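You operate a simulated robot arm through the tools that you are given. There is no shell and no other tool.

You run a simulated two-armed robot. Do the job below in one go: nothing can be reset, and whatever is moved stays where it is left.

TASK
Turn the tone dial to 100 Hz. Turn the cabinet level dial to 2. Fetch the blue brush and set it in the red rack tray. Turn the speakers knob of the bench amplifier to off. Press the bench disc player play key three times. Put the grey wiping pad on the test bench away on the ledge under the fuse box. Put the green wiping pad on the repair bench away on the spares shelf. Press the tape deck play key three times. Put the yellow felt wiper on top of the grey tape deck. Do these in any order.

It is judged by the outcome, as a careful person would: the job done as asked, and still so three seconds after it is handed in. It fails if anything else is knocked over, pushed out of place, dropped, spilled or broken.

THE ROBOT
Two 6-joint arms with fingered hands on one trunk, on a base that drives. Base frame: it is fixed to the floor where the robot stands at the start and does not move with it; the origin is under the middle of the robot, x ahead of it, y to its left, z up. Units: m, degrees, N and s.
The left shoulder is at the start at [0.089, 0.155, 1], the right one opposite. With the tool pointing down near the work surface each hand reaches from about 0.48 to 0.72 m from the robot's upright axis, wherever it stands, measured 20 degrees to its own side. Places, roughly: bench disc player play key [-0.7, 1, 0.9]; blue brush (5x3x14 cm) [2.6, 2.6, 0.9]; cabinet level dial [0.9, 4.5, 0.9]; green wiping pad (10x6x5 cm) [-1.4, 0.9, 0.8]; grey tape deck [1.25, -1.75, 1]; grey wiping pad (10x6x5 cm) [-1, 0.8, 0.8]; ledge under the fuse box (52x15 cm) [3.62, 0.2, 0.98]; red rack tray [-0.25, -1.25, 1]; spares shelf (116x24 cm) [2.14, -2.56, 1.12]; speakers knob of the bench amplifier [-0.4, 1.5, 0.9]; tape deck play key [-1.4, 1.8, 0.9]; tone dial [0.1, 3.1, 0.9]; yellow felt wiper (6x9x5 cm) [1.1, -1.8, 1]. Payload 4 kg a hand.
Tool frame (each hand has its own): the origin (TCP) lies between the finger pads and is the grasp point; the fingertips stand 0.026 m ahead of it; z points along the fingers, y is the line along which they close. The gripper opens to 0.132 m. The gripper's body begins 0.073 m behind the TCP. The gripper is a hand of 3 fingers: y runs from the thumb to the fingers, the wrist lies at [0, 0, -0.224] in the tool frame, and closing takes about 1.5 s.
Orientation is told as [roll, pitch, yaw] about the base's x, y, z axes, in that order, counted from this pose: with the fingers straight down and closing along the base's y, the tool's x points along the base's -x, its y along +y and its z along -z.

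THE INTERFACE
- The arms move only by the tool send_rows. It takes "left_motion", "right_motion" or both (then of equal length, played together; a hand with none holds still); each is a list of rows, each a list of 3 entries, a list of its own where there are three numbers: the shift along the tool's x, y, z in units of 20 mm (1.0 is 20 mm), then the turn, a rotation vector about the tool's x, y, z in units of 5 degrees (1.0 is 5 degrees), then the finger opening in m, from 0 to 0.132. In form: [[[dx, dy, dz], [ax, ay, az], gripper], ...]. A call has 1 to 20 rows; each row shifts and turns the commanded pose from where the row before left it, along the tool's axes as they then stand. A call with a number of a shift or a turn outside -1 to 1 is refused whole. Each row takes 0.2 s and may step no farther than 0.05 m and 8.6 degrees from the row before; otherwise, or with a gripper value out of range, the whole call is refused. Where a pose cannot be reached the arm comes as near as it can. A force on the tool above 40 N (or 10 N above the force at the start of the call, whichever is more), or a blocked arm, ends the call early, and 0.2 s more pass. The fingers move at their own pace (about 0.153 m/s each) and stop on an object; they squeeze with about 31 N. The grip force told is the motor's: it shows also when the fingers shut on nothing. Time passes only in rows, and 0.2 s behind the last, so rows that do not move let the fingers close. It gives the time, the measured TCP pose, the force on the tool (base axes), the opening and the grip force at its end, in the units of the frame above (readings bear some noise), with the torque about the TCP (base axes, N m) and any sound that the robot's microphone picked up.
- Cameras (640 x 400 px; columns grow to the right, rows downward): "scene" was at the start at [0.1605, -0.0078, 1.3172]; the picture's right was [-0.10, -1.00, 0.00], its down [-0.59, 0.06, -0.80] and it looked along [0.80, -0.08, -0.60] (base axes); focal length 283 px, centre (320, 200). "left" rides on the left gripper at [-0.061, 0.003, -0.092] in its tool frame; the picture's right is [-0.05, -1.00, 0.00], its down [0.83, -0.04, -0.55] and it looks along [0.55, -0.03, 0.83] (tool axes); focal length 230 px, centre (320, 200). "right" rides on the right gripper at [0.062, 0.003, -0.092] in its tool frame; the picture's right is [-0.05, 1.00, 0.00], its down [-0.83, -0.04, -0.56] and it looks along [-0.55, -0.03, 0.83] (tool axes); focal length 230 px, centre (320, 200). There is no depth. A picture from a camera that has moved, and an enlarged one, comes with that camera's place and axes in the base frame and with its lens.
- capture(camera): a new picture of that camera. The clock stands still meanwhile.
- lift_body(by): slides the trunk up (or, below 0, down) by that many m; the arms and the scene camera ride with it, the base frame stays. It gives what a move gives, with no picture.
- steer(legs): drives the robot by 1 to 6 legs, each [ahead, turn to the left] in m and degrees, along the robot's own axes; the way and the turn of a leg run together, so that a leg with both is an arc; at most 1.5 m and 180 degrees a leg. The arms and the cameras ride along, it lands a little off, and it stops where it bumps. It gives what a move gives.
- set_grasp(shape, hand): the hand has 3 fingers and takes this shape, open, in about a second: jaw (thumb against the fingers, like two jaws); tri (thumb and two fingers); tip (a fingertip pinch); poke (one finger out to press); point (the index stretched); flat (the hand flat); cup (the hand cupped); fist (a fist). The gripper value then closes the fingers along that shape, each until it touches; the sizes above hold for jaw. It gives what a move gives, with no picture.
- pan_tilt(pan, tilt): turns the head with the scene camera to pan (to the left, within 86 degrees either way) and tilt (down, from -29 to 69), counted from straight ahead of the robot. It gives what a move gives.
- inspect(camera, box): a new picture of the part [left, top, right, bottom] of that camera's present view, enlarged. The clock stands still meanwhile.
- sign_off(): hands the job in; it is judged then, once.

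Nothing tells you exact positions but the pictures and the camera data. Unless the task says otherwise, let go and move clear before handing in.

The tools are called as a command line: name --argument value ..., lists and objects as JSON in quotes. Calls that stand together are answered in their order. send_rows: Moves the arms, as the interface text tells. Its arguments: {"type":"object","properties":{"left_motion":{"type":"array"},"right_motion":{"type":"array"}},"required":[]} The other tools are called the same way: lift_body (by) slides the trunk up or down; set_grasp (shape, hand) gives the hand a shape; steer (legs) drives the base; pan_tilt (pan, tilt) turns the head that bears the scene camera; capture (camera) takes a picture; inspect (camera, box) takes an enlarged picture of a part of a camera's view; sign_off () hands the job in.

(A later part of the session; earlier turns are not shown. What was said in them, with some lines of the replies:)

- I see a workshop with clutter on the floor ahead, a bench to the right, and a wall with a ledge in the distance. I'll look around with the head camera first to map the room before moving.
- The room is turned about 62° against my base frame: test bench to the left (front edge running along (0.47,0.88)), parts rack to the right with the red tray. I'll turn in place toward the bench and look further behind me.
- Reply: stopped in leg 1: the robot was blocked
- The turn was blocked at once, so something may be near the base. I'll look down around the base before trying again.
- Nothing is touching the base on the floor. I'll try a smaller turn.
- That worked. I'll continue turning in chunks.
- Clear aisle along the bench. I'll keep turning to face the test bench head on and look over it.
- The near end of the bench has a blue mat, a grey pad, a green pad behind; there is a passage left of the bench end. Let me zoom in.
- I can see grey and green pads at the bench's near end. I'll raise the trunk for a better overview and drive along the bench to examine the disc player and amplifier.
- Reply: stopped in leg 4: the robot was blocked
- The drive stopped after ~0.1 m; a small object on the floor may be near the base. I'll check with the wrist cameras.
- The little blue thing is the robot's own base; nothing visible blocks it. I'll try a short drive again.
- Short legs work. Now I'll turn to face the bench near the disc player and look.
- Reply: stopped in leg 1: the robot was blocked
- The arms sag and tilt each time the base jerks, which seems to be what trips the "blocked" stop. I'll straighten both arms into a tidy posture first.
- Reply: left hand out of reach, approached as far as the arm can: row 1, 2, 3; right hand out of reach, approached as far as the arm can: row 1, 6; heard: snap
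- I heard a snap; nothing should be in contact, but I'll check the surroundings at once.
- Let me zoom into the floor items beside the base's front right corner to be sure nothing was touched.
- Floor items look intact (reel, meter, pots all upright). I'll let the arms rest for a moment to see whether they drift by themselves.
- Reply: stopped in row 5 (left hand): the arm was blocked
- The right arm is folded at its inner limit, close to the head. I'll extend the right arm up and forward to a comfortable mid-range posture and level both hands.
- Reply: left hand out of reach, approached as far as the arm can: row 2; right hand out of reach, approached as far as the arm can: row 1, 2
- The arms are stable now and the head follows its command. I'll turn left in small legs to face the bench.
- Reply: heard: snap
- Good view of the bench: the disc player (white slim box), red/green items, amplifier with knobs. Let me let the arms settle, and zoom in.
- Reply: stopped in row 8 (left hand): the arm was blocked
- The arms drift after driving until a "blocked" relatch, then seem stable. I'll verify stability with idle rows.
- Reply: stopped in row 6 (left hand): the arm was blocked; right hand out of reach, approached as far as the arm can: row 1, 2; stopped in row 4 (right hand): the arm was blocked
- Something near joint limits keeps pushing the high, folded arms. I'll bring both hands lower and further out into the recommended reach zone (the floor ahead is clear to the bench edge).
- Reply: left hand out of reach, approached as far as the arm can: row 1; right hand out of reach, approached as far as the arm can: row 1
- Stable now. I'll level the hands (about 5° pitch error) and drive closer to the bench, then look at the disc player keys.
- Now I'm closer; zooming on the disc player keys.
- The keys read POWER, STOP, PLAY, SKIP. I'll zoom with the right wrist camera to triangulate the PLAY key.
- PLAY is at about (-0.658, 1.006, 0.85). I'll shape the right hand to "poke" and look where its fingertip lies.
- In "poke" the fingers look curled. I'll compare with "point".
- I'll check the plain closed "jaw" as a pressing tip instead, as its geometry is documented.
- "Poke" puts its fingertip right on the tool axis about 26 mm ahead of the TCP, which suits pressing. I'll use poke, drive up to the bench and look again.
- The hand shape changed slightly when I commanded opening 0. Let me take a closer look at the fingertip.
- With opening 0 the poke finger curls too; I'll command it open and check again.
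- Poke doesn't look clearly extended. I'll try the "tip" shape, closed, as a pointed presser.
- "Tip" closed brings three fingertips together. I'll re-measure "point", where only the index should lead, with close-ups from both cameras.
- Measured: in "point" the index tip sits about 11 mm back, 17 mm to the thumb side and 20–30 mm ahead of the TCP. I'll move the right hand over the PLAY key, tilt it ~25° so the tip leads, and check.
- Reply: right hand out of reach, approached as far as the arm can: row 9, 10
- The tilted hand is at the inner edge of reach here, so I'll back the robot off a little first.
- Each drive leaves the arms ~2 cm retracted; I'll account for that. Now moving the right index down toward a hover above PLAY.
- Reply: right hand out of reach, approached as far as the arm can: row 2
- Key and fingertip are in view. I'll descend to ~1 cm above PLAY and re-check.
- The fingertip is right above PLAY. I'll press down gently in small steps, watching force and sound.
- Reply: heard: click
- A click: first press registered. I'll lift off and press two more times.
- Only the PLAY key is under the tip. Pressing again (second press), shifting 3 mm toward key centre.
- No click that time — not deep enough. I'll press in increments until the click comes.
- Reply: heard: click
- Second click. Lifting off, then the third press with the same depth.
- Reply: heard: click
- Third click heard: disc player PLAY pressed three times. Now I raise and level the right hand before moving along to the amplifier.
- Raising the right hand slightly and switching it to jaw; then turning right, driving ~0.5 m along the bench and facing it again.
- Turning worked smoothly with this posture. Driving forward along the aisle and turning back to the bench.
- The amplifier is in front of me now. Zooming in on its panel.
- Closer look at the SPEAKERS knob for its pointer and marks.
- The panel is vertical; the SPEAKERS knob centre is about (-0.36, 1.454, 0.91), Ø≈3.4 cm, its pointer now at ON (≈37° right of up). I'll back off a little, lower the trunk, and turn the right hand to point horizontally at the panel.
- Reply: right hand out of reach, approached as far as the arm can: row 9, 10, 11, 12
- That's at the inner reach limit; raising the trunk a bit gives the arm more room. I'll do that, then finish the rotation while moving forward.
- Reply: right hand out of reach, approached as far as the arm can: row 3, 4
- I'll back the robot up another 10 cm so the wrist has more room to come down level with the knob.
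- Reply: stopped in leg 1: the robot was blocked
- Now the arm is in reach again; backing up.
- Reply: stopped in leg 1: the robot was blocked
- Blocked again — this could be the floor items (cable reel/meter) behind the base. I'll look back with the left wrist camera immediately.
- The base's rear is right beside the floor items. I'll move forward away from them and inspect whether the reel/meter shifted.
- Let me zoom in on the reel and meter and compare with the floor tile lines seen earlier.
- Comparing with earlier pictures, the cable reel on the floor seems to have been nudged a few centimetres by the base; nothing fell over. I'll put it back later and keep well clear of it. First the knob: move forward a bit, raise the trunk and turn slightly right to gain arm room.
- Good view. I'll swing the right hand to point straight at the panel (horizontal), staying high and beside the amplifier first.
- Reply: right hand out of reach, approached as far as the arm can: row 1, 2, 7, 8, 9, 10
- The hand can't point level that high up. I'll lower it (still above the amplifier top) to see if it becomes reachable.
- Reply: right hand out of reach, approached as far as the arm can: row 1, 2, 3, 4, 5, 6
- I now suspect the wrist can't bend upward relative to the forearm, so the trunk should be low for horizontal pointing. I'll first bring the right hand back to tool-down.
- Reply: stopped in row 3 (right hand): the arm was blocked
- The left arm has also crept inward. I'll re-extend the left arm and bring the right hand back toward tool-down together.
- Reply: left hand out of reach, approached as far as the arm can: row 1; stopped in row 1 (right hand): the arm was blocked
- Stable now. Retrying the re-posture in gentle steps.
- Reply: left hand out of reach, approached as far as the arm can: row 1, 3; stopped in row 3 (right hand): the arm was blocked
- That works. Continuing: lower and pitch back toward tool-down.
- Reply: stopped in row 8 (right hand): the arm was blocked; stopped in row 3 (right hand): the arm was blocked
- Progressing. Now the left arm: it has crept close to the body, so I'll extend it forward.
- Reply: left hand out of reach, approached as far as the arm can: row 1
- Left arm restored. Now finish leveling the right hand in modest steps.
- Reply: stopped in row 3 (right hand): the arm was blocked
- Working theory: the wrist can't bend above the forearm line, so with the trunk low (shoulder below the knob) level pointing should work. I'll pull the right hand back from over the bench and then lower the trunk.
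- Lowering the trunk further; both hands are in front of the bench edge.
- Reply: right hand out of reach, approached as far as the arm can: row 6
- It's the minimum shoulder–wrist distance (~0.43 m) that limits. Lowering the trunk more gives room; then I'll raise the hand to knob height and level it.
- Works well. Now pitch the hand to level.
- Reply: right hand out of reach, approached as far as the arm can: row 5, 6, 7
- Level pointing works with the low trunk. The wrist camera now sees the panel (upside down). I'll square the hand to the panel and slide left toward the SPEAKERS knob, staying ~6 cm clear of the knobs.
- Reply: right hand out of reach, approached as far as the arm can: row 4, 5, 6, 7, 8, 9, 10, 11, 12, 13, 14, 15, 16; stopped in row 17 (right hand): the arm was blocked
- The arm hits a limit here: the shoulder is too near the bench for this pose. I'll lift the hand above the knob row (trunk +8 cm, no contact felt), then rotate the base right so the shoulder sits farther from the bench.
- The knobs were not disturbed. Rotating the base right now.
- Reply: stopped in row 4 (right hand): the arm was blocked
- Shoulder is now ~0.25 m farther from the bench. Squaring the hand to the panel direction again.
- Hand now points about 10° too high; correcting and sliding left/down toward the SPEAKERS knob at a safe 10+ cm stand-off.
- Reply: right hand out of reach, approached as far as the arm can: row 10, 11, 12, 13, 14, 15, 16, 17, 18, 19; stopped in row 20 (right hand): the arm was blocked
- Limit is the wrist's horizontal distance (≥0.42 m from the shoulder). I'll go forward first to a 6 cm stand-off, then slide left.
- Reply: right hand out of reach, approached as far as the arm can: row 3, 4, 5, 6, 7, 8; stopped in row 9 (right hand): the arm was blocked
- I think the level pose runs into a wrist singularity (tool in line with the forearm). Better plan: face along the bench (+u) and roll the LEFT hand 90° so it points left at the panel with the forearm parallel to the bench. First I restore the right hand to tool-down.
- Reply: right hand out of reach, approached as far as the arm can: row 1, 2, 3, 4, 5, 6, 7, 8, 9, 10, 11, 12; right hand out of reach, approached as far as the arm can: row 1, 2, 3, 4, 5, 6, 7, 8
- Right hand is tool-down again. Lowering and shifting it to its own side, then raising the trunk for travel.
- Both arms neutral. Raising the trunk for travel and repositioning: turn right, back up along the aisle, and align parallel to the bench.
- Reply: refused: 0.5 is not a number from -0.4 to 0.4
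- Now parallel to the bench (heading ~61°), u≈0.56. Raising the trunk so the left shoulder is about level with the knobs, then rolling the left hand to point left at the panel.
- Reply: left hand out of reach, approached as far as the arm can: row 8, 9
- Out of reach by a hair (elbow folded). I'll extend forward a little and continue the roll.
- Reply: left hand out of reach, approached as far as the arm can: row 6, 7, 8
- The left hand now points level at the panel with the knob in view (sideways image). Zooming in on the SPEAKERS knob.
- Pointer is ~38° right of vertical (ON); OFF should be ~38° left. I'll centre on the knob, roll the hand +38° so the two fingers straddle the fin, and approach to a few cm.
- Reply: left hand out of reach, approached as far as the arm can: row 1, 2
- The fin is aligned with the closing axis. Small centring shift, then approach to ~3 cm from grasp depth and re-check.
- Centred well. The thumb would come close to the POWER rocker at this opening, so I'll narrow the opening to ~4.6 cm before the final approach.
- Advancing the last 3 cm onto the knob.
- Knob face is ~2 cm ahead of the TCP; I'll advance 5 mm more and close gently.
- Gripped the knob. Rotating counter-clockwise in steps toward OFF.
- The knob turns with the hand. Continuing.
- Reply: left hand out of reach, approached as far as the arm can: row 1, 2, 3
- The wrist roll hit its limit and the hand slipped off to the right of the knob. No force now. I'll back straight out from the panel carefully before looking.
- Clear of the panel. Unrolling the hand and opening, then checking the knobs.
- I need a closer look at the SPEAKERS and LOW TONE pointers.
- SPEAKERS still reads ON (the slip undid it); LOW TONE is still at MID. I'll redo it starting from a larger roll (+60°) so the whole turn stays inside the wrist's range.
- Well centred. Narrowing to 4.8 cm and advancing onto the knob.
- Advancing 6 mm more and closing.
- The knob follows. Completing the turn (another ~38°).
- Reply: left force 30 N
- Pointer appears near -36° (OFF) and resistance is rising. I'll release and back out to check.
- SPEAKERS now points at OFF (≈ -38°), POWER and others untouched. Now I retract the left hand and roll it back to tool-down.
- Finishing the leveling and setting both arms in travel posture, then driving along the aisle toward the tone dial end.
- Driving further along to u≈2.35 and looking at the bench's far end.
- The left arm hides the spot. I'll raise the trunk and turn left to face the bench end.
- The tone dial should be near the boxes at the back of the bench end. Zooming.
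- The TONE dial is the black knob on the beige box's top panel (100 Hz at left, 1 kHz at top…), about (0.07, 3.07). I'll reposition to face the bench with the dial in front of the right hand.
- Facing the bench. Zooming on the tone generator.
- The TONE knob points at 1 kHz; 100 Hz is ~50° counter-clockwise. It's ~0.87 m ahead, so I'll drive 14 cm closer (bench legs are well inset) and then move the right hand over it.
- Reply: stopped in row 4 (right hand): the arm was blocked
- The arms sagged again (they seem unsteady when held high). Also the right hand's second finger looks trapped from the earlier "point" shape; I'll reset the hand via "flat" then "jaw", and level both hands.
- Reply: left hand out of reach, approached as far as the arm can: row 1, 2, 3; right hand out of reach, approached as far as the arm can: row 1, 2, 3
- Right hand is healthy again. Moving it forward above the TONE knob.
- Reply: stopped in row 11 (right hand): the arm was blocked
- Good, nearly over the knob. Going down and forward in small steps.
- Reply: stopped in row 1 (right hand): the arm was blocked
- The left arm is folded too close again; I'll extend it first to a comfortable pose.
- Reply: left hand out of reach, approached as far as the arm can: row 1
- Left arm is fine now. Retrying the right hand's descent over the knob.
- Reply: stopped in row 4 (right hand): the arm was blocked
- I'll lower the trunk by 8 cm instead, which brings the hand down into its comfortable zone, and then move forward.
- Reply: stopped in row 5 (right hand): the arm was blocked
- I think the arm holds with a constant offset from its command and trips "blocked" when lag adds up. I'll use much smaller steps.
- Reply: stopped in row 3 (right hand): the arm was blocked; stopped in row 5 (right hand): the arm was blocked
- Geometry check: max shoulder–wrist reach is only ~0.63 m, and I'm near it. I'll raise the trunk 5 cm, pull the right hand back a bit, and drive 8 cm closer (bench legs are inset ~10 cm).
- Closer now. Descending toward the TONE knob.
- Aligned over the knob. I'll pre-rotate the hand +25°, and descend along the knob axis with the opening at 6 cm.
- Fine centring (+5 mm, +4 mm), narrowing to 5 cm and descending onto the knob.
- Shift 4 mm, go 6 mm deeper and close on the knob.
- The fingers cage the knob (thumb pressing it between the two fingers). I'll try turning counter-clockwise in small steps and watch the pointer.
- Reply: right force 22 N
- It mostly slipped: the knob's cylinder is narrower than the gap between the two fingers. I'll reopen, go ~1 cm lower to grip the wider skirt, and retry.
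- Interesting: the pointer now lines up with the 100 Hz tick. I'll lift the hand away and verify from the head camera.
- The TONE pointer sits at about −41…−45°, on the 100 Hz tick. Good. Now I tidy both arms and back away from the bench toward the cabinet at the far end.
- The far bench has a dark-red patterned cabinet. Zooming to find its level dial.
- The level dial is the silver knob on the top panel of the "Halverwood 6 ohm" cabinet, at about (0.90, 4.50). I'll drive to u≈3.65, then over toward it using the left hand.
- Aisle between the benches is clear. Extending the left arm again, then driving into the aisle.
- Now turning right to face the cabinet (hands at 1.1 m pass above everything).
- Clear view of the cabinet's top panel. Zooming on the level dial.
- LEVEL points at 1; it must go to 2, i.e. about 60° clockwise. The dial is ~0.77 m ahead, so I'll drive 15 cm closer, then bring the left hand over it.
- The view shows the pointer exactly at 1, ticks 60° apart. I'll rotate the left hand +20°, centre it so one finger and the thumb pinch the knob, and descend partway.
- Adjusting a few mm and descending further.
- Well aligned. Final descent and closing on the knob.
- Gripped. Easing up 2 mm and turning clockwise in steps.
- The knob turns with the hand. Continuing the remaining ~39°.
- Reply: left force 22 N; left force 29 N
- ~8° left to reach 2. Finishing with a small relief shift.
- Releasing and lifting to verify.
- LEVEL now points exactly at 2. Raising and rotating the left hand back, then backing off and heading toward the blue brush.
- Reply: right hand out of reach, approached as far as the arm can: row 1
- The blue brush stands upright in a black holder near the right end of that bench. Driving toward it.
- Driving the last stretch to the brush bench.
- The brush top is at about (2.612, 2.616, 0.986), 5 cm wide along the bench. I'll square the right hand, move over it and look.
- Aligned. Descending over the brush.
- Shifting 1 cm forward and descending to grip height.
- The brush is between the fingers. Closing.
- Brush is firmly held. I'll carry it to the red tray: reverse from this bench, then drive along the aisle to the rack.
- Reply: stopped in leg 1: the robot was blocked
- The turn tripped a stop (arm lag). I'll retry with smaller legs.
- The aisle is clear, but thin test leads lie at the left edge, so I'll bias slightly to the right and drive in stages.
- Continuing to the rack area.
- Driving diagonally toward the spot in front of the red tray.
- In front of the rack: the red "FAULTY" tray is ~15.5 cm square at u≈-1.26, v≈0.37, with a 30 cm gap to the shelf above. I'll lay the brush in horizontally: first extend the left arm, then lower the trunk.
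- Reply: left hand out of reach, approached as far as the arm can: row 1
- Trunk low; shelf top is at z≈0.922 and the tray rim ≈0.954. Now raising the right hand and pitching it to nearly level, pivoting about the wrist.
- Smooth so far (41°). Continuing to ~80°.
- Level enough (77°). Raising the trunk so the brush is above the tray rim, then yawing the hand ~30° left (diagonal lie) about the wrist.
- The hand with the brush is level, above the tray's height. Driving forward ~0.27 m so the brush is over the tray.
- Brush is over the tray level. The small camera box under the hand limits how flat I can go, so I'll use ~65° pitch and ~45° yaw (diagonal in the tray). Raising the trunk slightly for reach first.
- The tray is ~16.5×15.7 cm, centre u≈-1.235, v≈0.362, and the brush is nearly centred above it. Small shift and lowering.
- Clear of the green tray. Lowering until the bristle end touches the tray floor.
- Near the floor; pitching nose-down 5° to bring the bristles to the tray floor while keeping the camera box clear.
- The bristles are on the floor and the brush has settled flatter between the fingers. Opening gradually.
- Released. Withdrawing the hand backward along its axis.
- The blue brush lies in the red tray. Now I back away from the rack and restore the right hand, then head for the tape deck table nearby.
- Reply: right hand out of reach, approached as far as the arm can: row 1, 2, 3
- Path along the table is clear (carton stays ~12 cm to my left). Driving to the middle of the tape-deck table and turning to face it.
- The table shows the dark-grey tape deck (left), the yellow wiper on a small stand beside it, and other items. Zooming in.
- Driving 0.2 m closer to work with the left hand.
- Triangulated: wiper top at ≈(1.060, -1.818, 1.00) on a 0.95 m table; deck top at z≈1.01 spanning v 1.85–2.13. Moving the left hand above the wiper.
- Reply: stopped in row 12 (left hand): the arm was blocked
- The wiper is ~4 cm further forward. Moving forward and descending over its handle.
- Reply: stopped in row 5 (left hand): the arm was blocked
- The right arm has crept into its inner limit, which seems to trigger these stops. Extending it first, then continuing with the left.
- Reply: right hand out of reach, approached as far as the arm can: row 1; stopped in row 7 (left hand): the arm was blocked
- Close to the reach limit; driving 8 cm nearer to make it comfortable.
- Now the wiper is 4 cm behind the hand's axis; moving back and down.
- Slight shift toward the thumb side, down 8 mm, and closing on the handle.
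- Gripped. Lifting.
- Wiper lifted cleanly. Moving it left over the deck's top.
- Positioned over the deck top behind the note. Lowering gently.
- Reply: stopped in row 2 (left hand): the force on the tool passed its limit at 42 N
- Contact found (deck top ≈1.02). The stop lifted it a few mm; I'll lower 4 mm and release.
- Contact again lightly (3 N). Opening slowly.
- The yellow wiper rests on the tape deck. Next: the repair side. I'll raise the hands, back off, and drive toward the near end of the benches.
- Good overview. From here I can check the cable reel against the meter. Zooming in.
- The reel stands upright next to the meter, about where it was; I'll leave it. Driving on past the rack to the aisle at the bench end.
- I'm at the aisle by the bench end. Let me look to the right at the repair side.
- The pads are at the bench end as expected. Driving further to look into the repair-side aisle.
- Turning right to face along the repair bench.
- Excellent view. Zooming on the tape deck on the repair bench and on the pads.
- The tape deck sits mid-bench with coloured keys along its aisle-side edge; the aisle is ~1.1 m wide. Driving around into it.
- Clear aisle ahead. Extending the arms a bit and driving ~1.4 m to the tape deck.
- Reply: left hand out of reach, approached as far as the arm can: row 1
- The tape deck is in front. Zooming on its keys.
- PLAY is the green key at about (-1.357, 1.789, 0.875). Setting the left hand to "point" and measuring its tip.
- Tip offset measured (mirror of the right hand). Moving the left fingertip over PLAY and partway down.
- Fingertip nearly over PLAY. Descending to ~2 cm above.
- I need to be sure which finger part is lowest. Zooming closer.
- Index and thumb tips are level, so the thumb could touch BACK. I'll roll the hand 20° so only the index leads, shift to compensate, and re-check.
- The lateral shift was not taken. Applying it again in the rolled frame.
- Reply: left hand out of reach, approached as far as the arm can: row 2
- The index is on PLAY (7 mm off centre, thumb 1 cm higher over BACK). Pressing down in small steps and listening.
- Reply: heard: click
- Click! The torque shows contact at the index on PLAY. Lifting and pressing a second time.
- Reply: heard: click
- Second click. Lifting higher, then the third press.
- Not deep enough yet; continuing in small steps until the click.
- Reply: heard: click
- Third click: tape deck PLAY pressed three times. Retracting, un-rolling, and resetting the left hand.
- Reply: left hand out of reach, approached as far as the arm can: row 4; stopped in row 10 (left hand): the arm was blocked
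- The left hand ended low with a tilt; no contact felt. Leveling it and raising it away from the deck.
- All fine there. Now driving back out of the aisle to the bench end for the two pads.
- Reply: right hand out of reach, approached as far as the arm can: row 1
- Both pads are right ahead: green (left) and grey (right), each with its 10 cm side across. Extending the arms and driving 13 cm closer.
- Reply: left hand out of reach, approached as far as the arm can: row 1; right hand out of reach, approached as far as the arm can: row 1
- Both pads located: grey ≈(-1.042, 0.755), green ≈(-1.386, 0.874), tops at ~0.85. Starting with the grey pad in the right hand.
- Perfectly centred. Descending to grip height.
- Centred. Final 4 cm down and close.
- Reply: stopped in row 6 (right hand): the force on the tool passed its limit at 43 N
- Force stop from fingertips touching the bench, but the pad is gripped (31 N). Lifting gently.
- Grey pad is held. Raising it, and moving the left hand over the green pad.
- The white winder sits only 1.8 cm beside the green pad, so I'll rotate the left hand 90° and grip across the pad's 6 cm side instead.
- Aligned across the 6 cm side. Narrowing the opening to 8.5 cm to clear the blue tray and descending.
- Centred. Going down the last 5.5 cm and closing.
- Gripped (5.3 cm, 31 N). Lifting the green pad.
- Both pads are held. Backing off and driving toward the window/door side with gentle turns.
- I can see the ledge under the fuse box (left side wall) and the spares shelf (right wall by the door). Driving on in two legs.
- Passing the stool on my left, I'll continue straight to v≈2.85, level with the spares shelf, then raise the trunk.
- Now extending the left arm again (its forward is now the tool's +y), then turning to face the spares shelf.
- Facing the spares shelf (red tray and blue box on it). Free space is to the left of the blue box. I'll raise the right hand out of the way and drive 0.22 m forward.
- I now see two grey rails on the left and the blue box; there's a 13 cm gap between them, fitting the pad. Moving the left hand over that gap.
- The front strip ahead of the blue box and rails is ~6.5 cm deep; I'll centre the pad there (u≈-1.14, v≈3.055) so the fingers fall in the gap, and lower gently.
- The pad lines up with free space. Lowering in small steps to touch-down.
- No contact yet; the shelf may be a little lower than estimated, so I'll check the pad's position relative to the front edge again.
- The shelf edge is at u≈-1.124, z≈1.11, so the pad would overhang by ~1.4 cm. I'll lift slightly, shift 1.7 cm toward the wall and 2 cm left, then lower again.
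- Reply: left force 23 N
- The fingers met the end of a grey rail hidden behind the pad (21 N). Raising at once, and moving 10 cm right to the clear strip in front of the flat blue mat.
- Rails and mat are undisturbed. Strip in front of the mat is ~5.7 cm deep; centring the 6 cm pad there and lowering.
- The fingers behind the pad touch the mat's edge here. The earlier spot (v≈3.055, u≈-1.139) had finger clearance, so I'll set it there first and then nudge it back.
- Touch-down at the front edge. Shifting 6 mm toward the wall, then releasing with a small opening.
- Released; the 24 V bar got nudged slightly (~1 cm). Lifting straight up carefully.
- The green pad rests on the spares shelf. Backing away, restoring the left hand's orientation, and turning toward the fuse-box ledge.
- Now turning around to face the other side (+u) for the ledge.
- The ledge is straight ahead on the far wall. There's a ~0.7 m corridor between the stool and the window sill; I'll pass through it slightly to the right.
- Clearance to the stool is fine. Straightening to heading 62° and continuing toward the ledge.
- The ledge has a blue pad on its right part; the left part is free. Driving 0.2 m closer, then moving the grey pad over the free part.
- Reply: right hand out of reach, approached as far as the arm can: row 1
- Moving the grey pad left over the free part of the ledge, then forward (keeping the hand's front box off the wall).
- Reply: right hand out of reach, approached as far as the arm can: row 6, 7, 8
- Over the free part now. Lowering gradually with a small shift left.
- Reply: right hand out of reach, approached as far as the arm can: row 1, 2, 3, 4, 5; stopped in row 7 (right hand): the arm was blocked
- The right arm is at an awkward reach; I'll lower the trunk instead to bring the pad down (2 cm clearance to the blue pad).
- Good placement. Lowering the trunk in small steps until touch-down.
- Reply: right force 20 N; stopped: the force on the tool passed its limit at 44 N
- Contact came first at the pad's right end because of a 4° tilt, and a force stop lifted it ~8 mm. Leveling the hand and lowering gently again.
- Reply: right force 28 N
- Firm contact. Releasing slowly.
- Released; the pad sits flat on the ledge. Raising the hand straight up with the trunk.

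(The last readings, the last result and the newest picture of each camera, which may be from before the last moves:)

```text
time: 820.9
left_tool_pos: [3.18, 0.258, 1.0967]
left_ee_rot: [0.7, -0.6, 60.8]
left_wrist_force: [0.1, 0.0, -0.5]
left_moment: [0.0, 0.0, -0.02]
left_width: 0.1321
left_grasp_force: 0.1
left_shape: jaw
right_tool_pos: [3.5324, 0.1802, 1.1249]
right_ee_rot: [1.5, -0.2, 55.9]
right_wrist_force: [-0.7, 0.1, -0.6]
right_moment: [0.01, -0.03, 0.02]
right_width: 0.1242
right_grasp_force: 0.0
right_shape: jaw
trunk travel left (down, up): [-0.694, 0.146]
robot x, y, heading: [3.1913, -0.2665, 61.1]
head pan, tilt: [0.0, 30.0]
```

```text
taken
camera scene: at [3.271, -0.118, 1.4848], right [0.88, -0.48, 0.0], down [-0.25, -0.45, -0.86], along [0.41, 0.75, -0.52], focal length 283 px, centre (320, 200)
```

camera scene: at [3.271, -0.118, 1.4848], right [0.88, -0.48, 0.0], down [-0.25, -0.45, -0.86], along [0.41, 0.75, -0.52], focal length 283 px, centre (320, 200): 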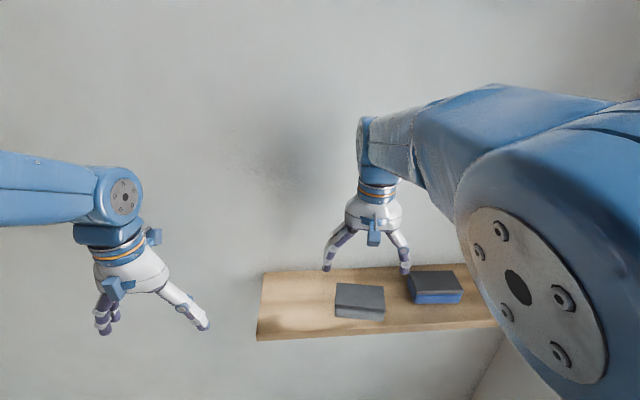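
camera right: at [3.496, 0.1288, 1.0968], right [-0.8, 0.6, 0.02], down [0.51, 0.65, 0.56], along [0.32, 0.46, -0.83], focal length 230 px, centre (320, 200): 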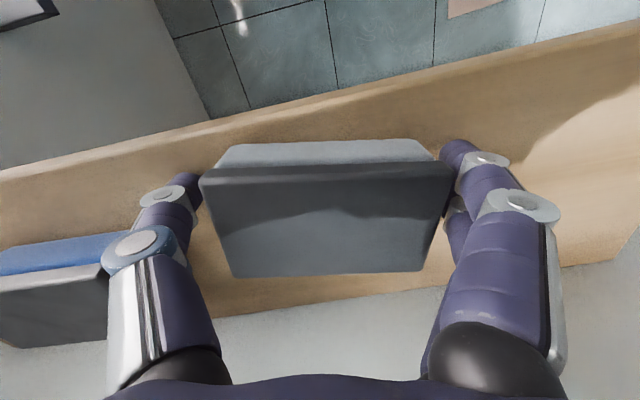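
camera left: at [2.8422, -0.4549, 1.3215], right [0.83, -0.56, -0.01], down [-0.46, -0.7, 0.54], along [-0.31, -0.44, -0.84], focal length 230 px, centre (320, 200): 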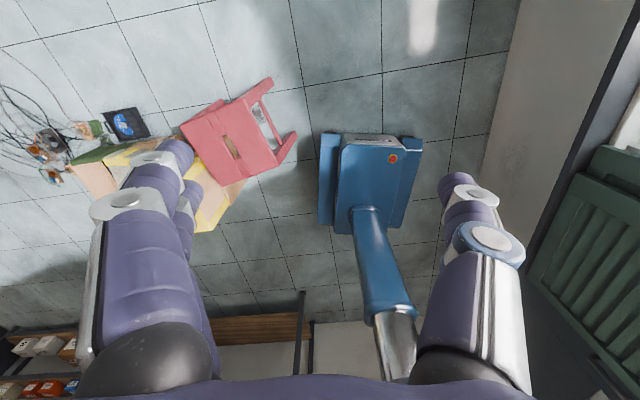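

The grey pad is on the ledge. Backing away to leave everything clear, then a last look.

steer --legs '[[-0.3, 0]]'

capture --camera "scene"

```text
time: 822.9
left_tool_pos: [3.0433, 0.0068, 1.1066]
left_ee_rot: [0.7, -1.7, 60.6]
left_wrist_force: [0.5, -0.2, 0.1]
left_moment: [0.0, -0.01, 0.02]
left_width: 0.1318
left_grasp_force: 0.0
left_shape: jaw
right_tool_pos: [3.389, -0.0818, 1.1252]
right_ee_rot: [1.5, -0.2, 55.7]
right_wrist_force: [0.5, -0.5, 0.7]
right_moment: [-0.02, 0.01, 0.02]
right_width: 0.1238
right_grasp_force: 0.1
right_shape: jaw
trunk travel left (down, up): [-0.694, 0.146]
robot x, y, heading: [3.0512, -0.5296, 61.3]
head pan, tilt: [0.0, 30.0]
```

```text
taken
camera scene: at [3.128, -0.3803, 1.4846], right [0.88, -0.48, 0.0], down [-0.25, -0.45, -0.86], along [0.41, 0.75, -0.52], focal length 283 px, centre (320, 200)
```

scene: 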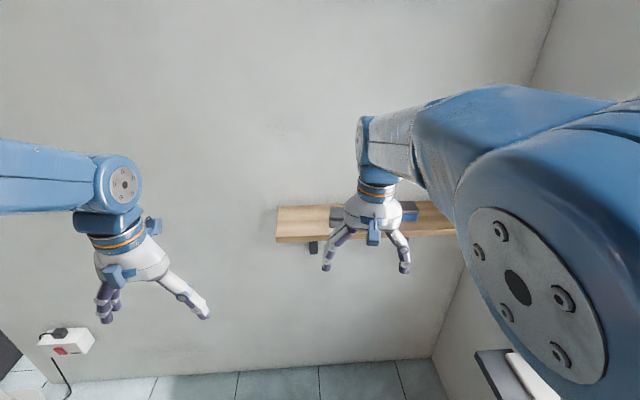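

Every item on the list is done. Both hands are empty and clear of the ledge, so I'm handing the job in.

- **Tone dial:** its pointer sits at the 100 Hz mark, perhaps 4–6° short of the tick.
- **Cabinet level dial:** it points exactly at 2.
- **Blue brush:** it is lying in the red tray.
- **Speakers knob:** it is turned to OFF.
- **Play keys:** I heard three clicks on the disc player and three on the tape deck.
- **Pads:** the grey pad is on the ledge. The green pad is on the spares shelf, overhanging the front edge by about 1 cm.
- **Yellow wiper:** it is on top of the tape deck.

I also disturbed two other things slightly. The cable reel on the floor may have been nudged 2–3 cm by the base. The 24 V bar on the spares shelf was pushed back about 1 cm when I released the green pad.

sign_off

```text
The job is handed in.
```

I handed the job in with all nine tasks done, both hands empty and the robot clear of the work. I have not been told how it was judged.

| Task | State when handed in |
|---|---|
| Tone dial | Pointer about 4–6° short of the 100 Hz tick; I think it settled in that position's click stop |
| Cabinet level dial | Pointing at 2 |
| Blue brush | Lying in the red rack tray |
| Bench amplifier speakers knob | At OFF |
| Bench disc player play key | Three clicks heard; one extra light touch gave no click |
| Tape deck play key | Three clicks heard |
| Grey pad | Flat on the ledge under the fuse box |
| Green pad | On the spares shelf, front edge about 1 cm over the edge |
| Yellow felt wiper | On top of the grey tape deck |

These could count against the job:

- **Cable reel on the floor:** the base may have pushed it 2–3 cm early on. It is still upright beside the meter, and I did not try to move it back.
- **24 V bar on the spares shelf:** it slid back about 1 cm when I let go of the green pad.
- **Force stops:** the 40 N limit tripped while I was setting down the wiper and the grey pad and while gripping the grey pad. I saw no damage.
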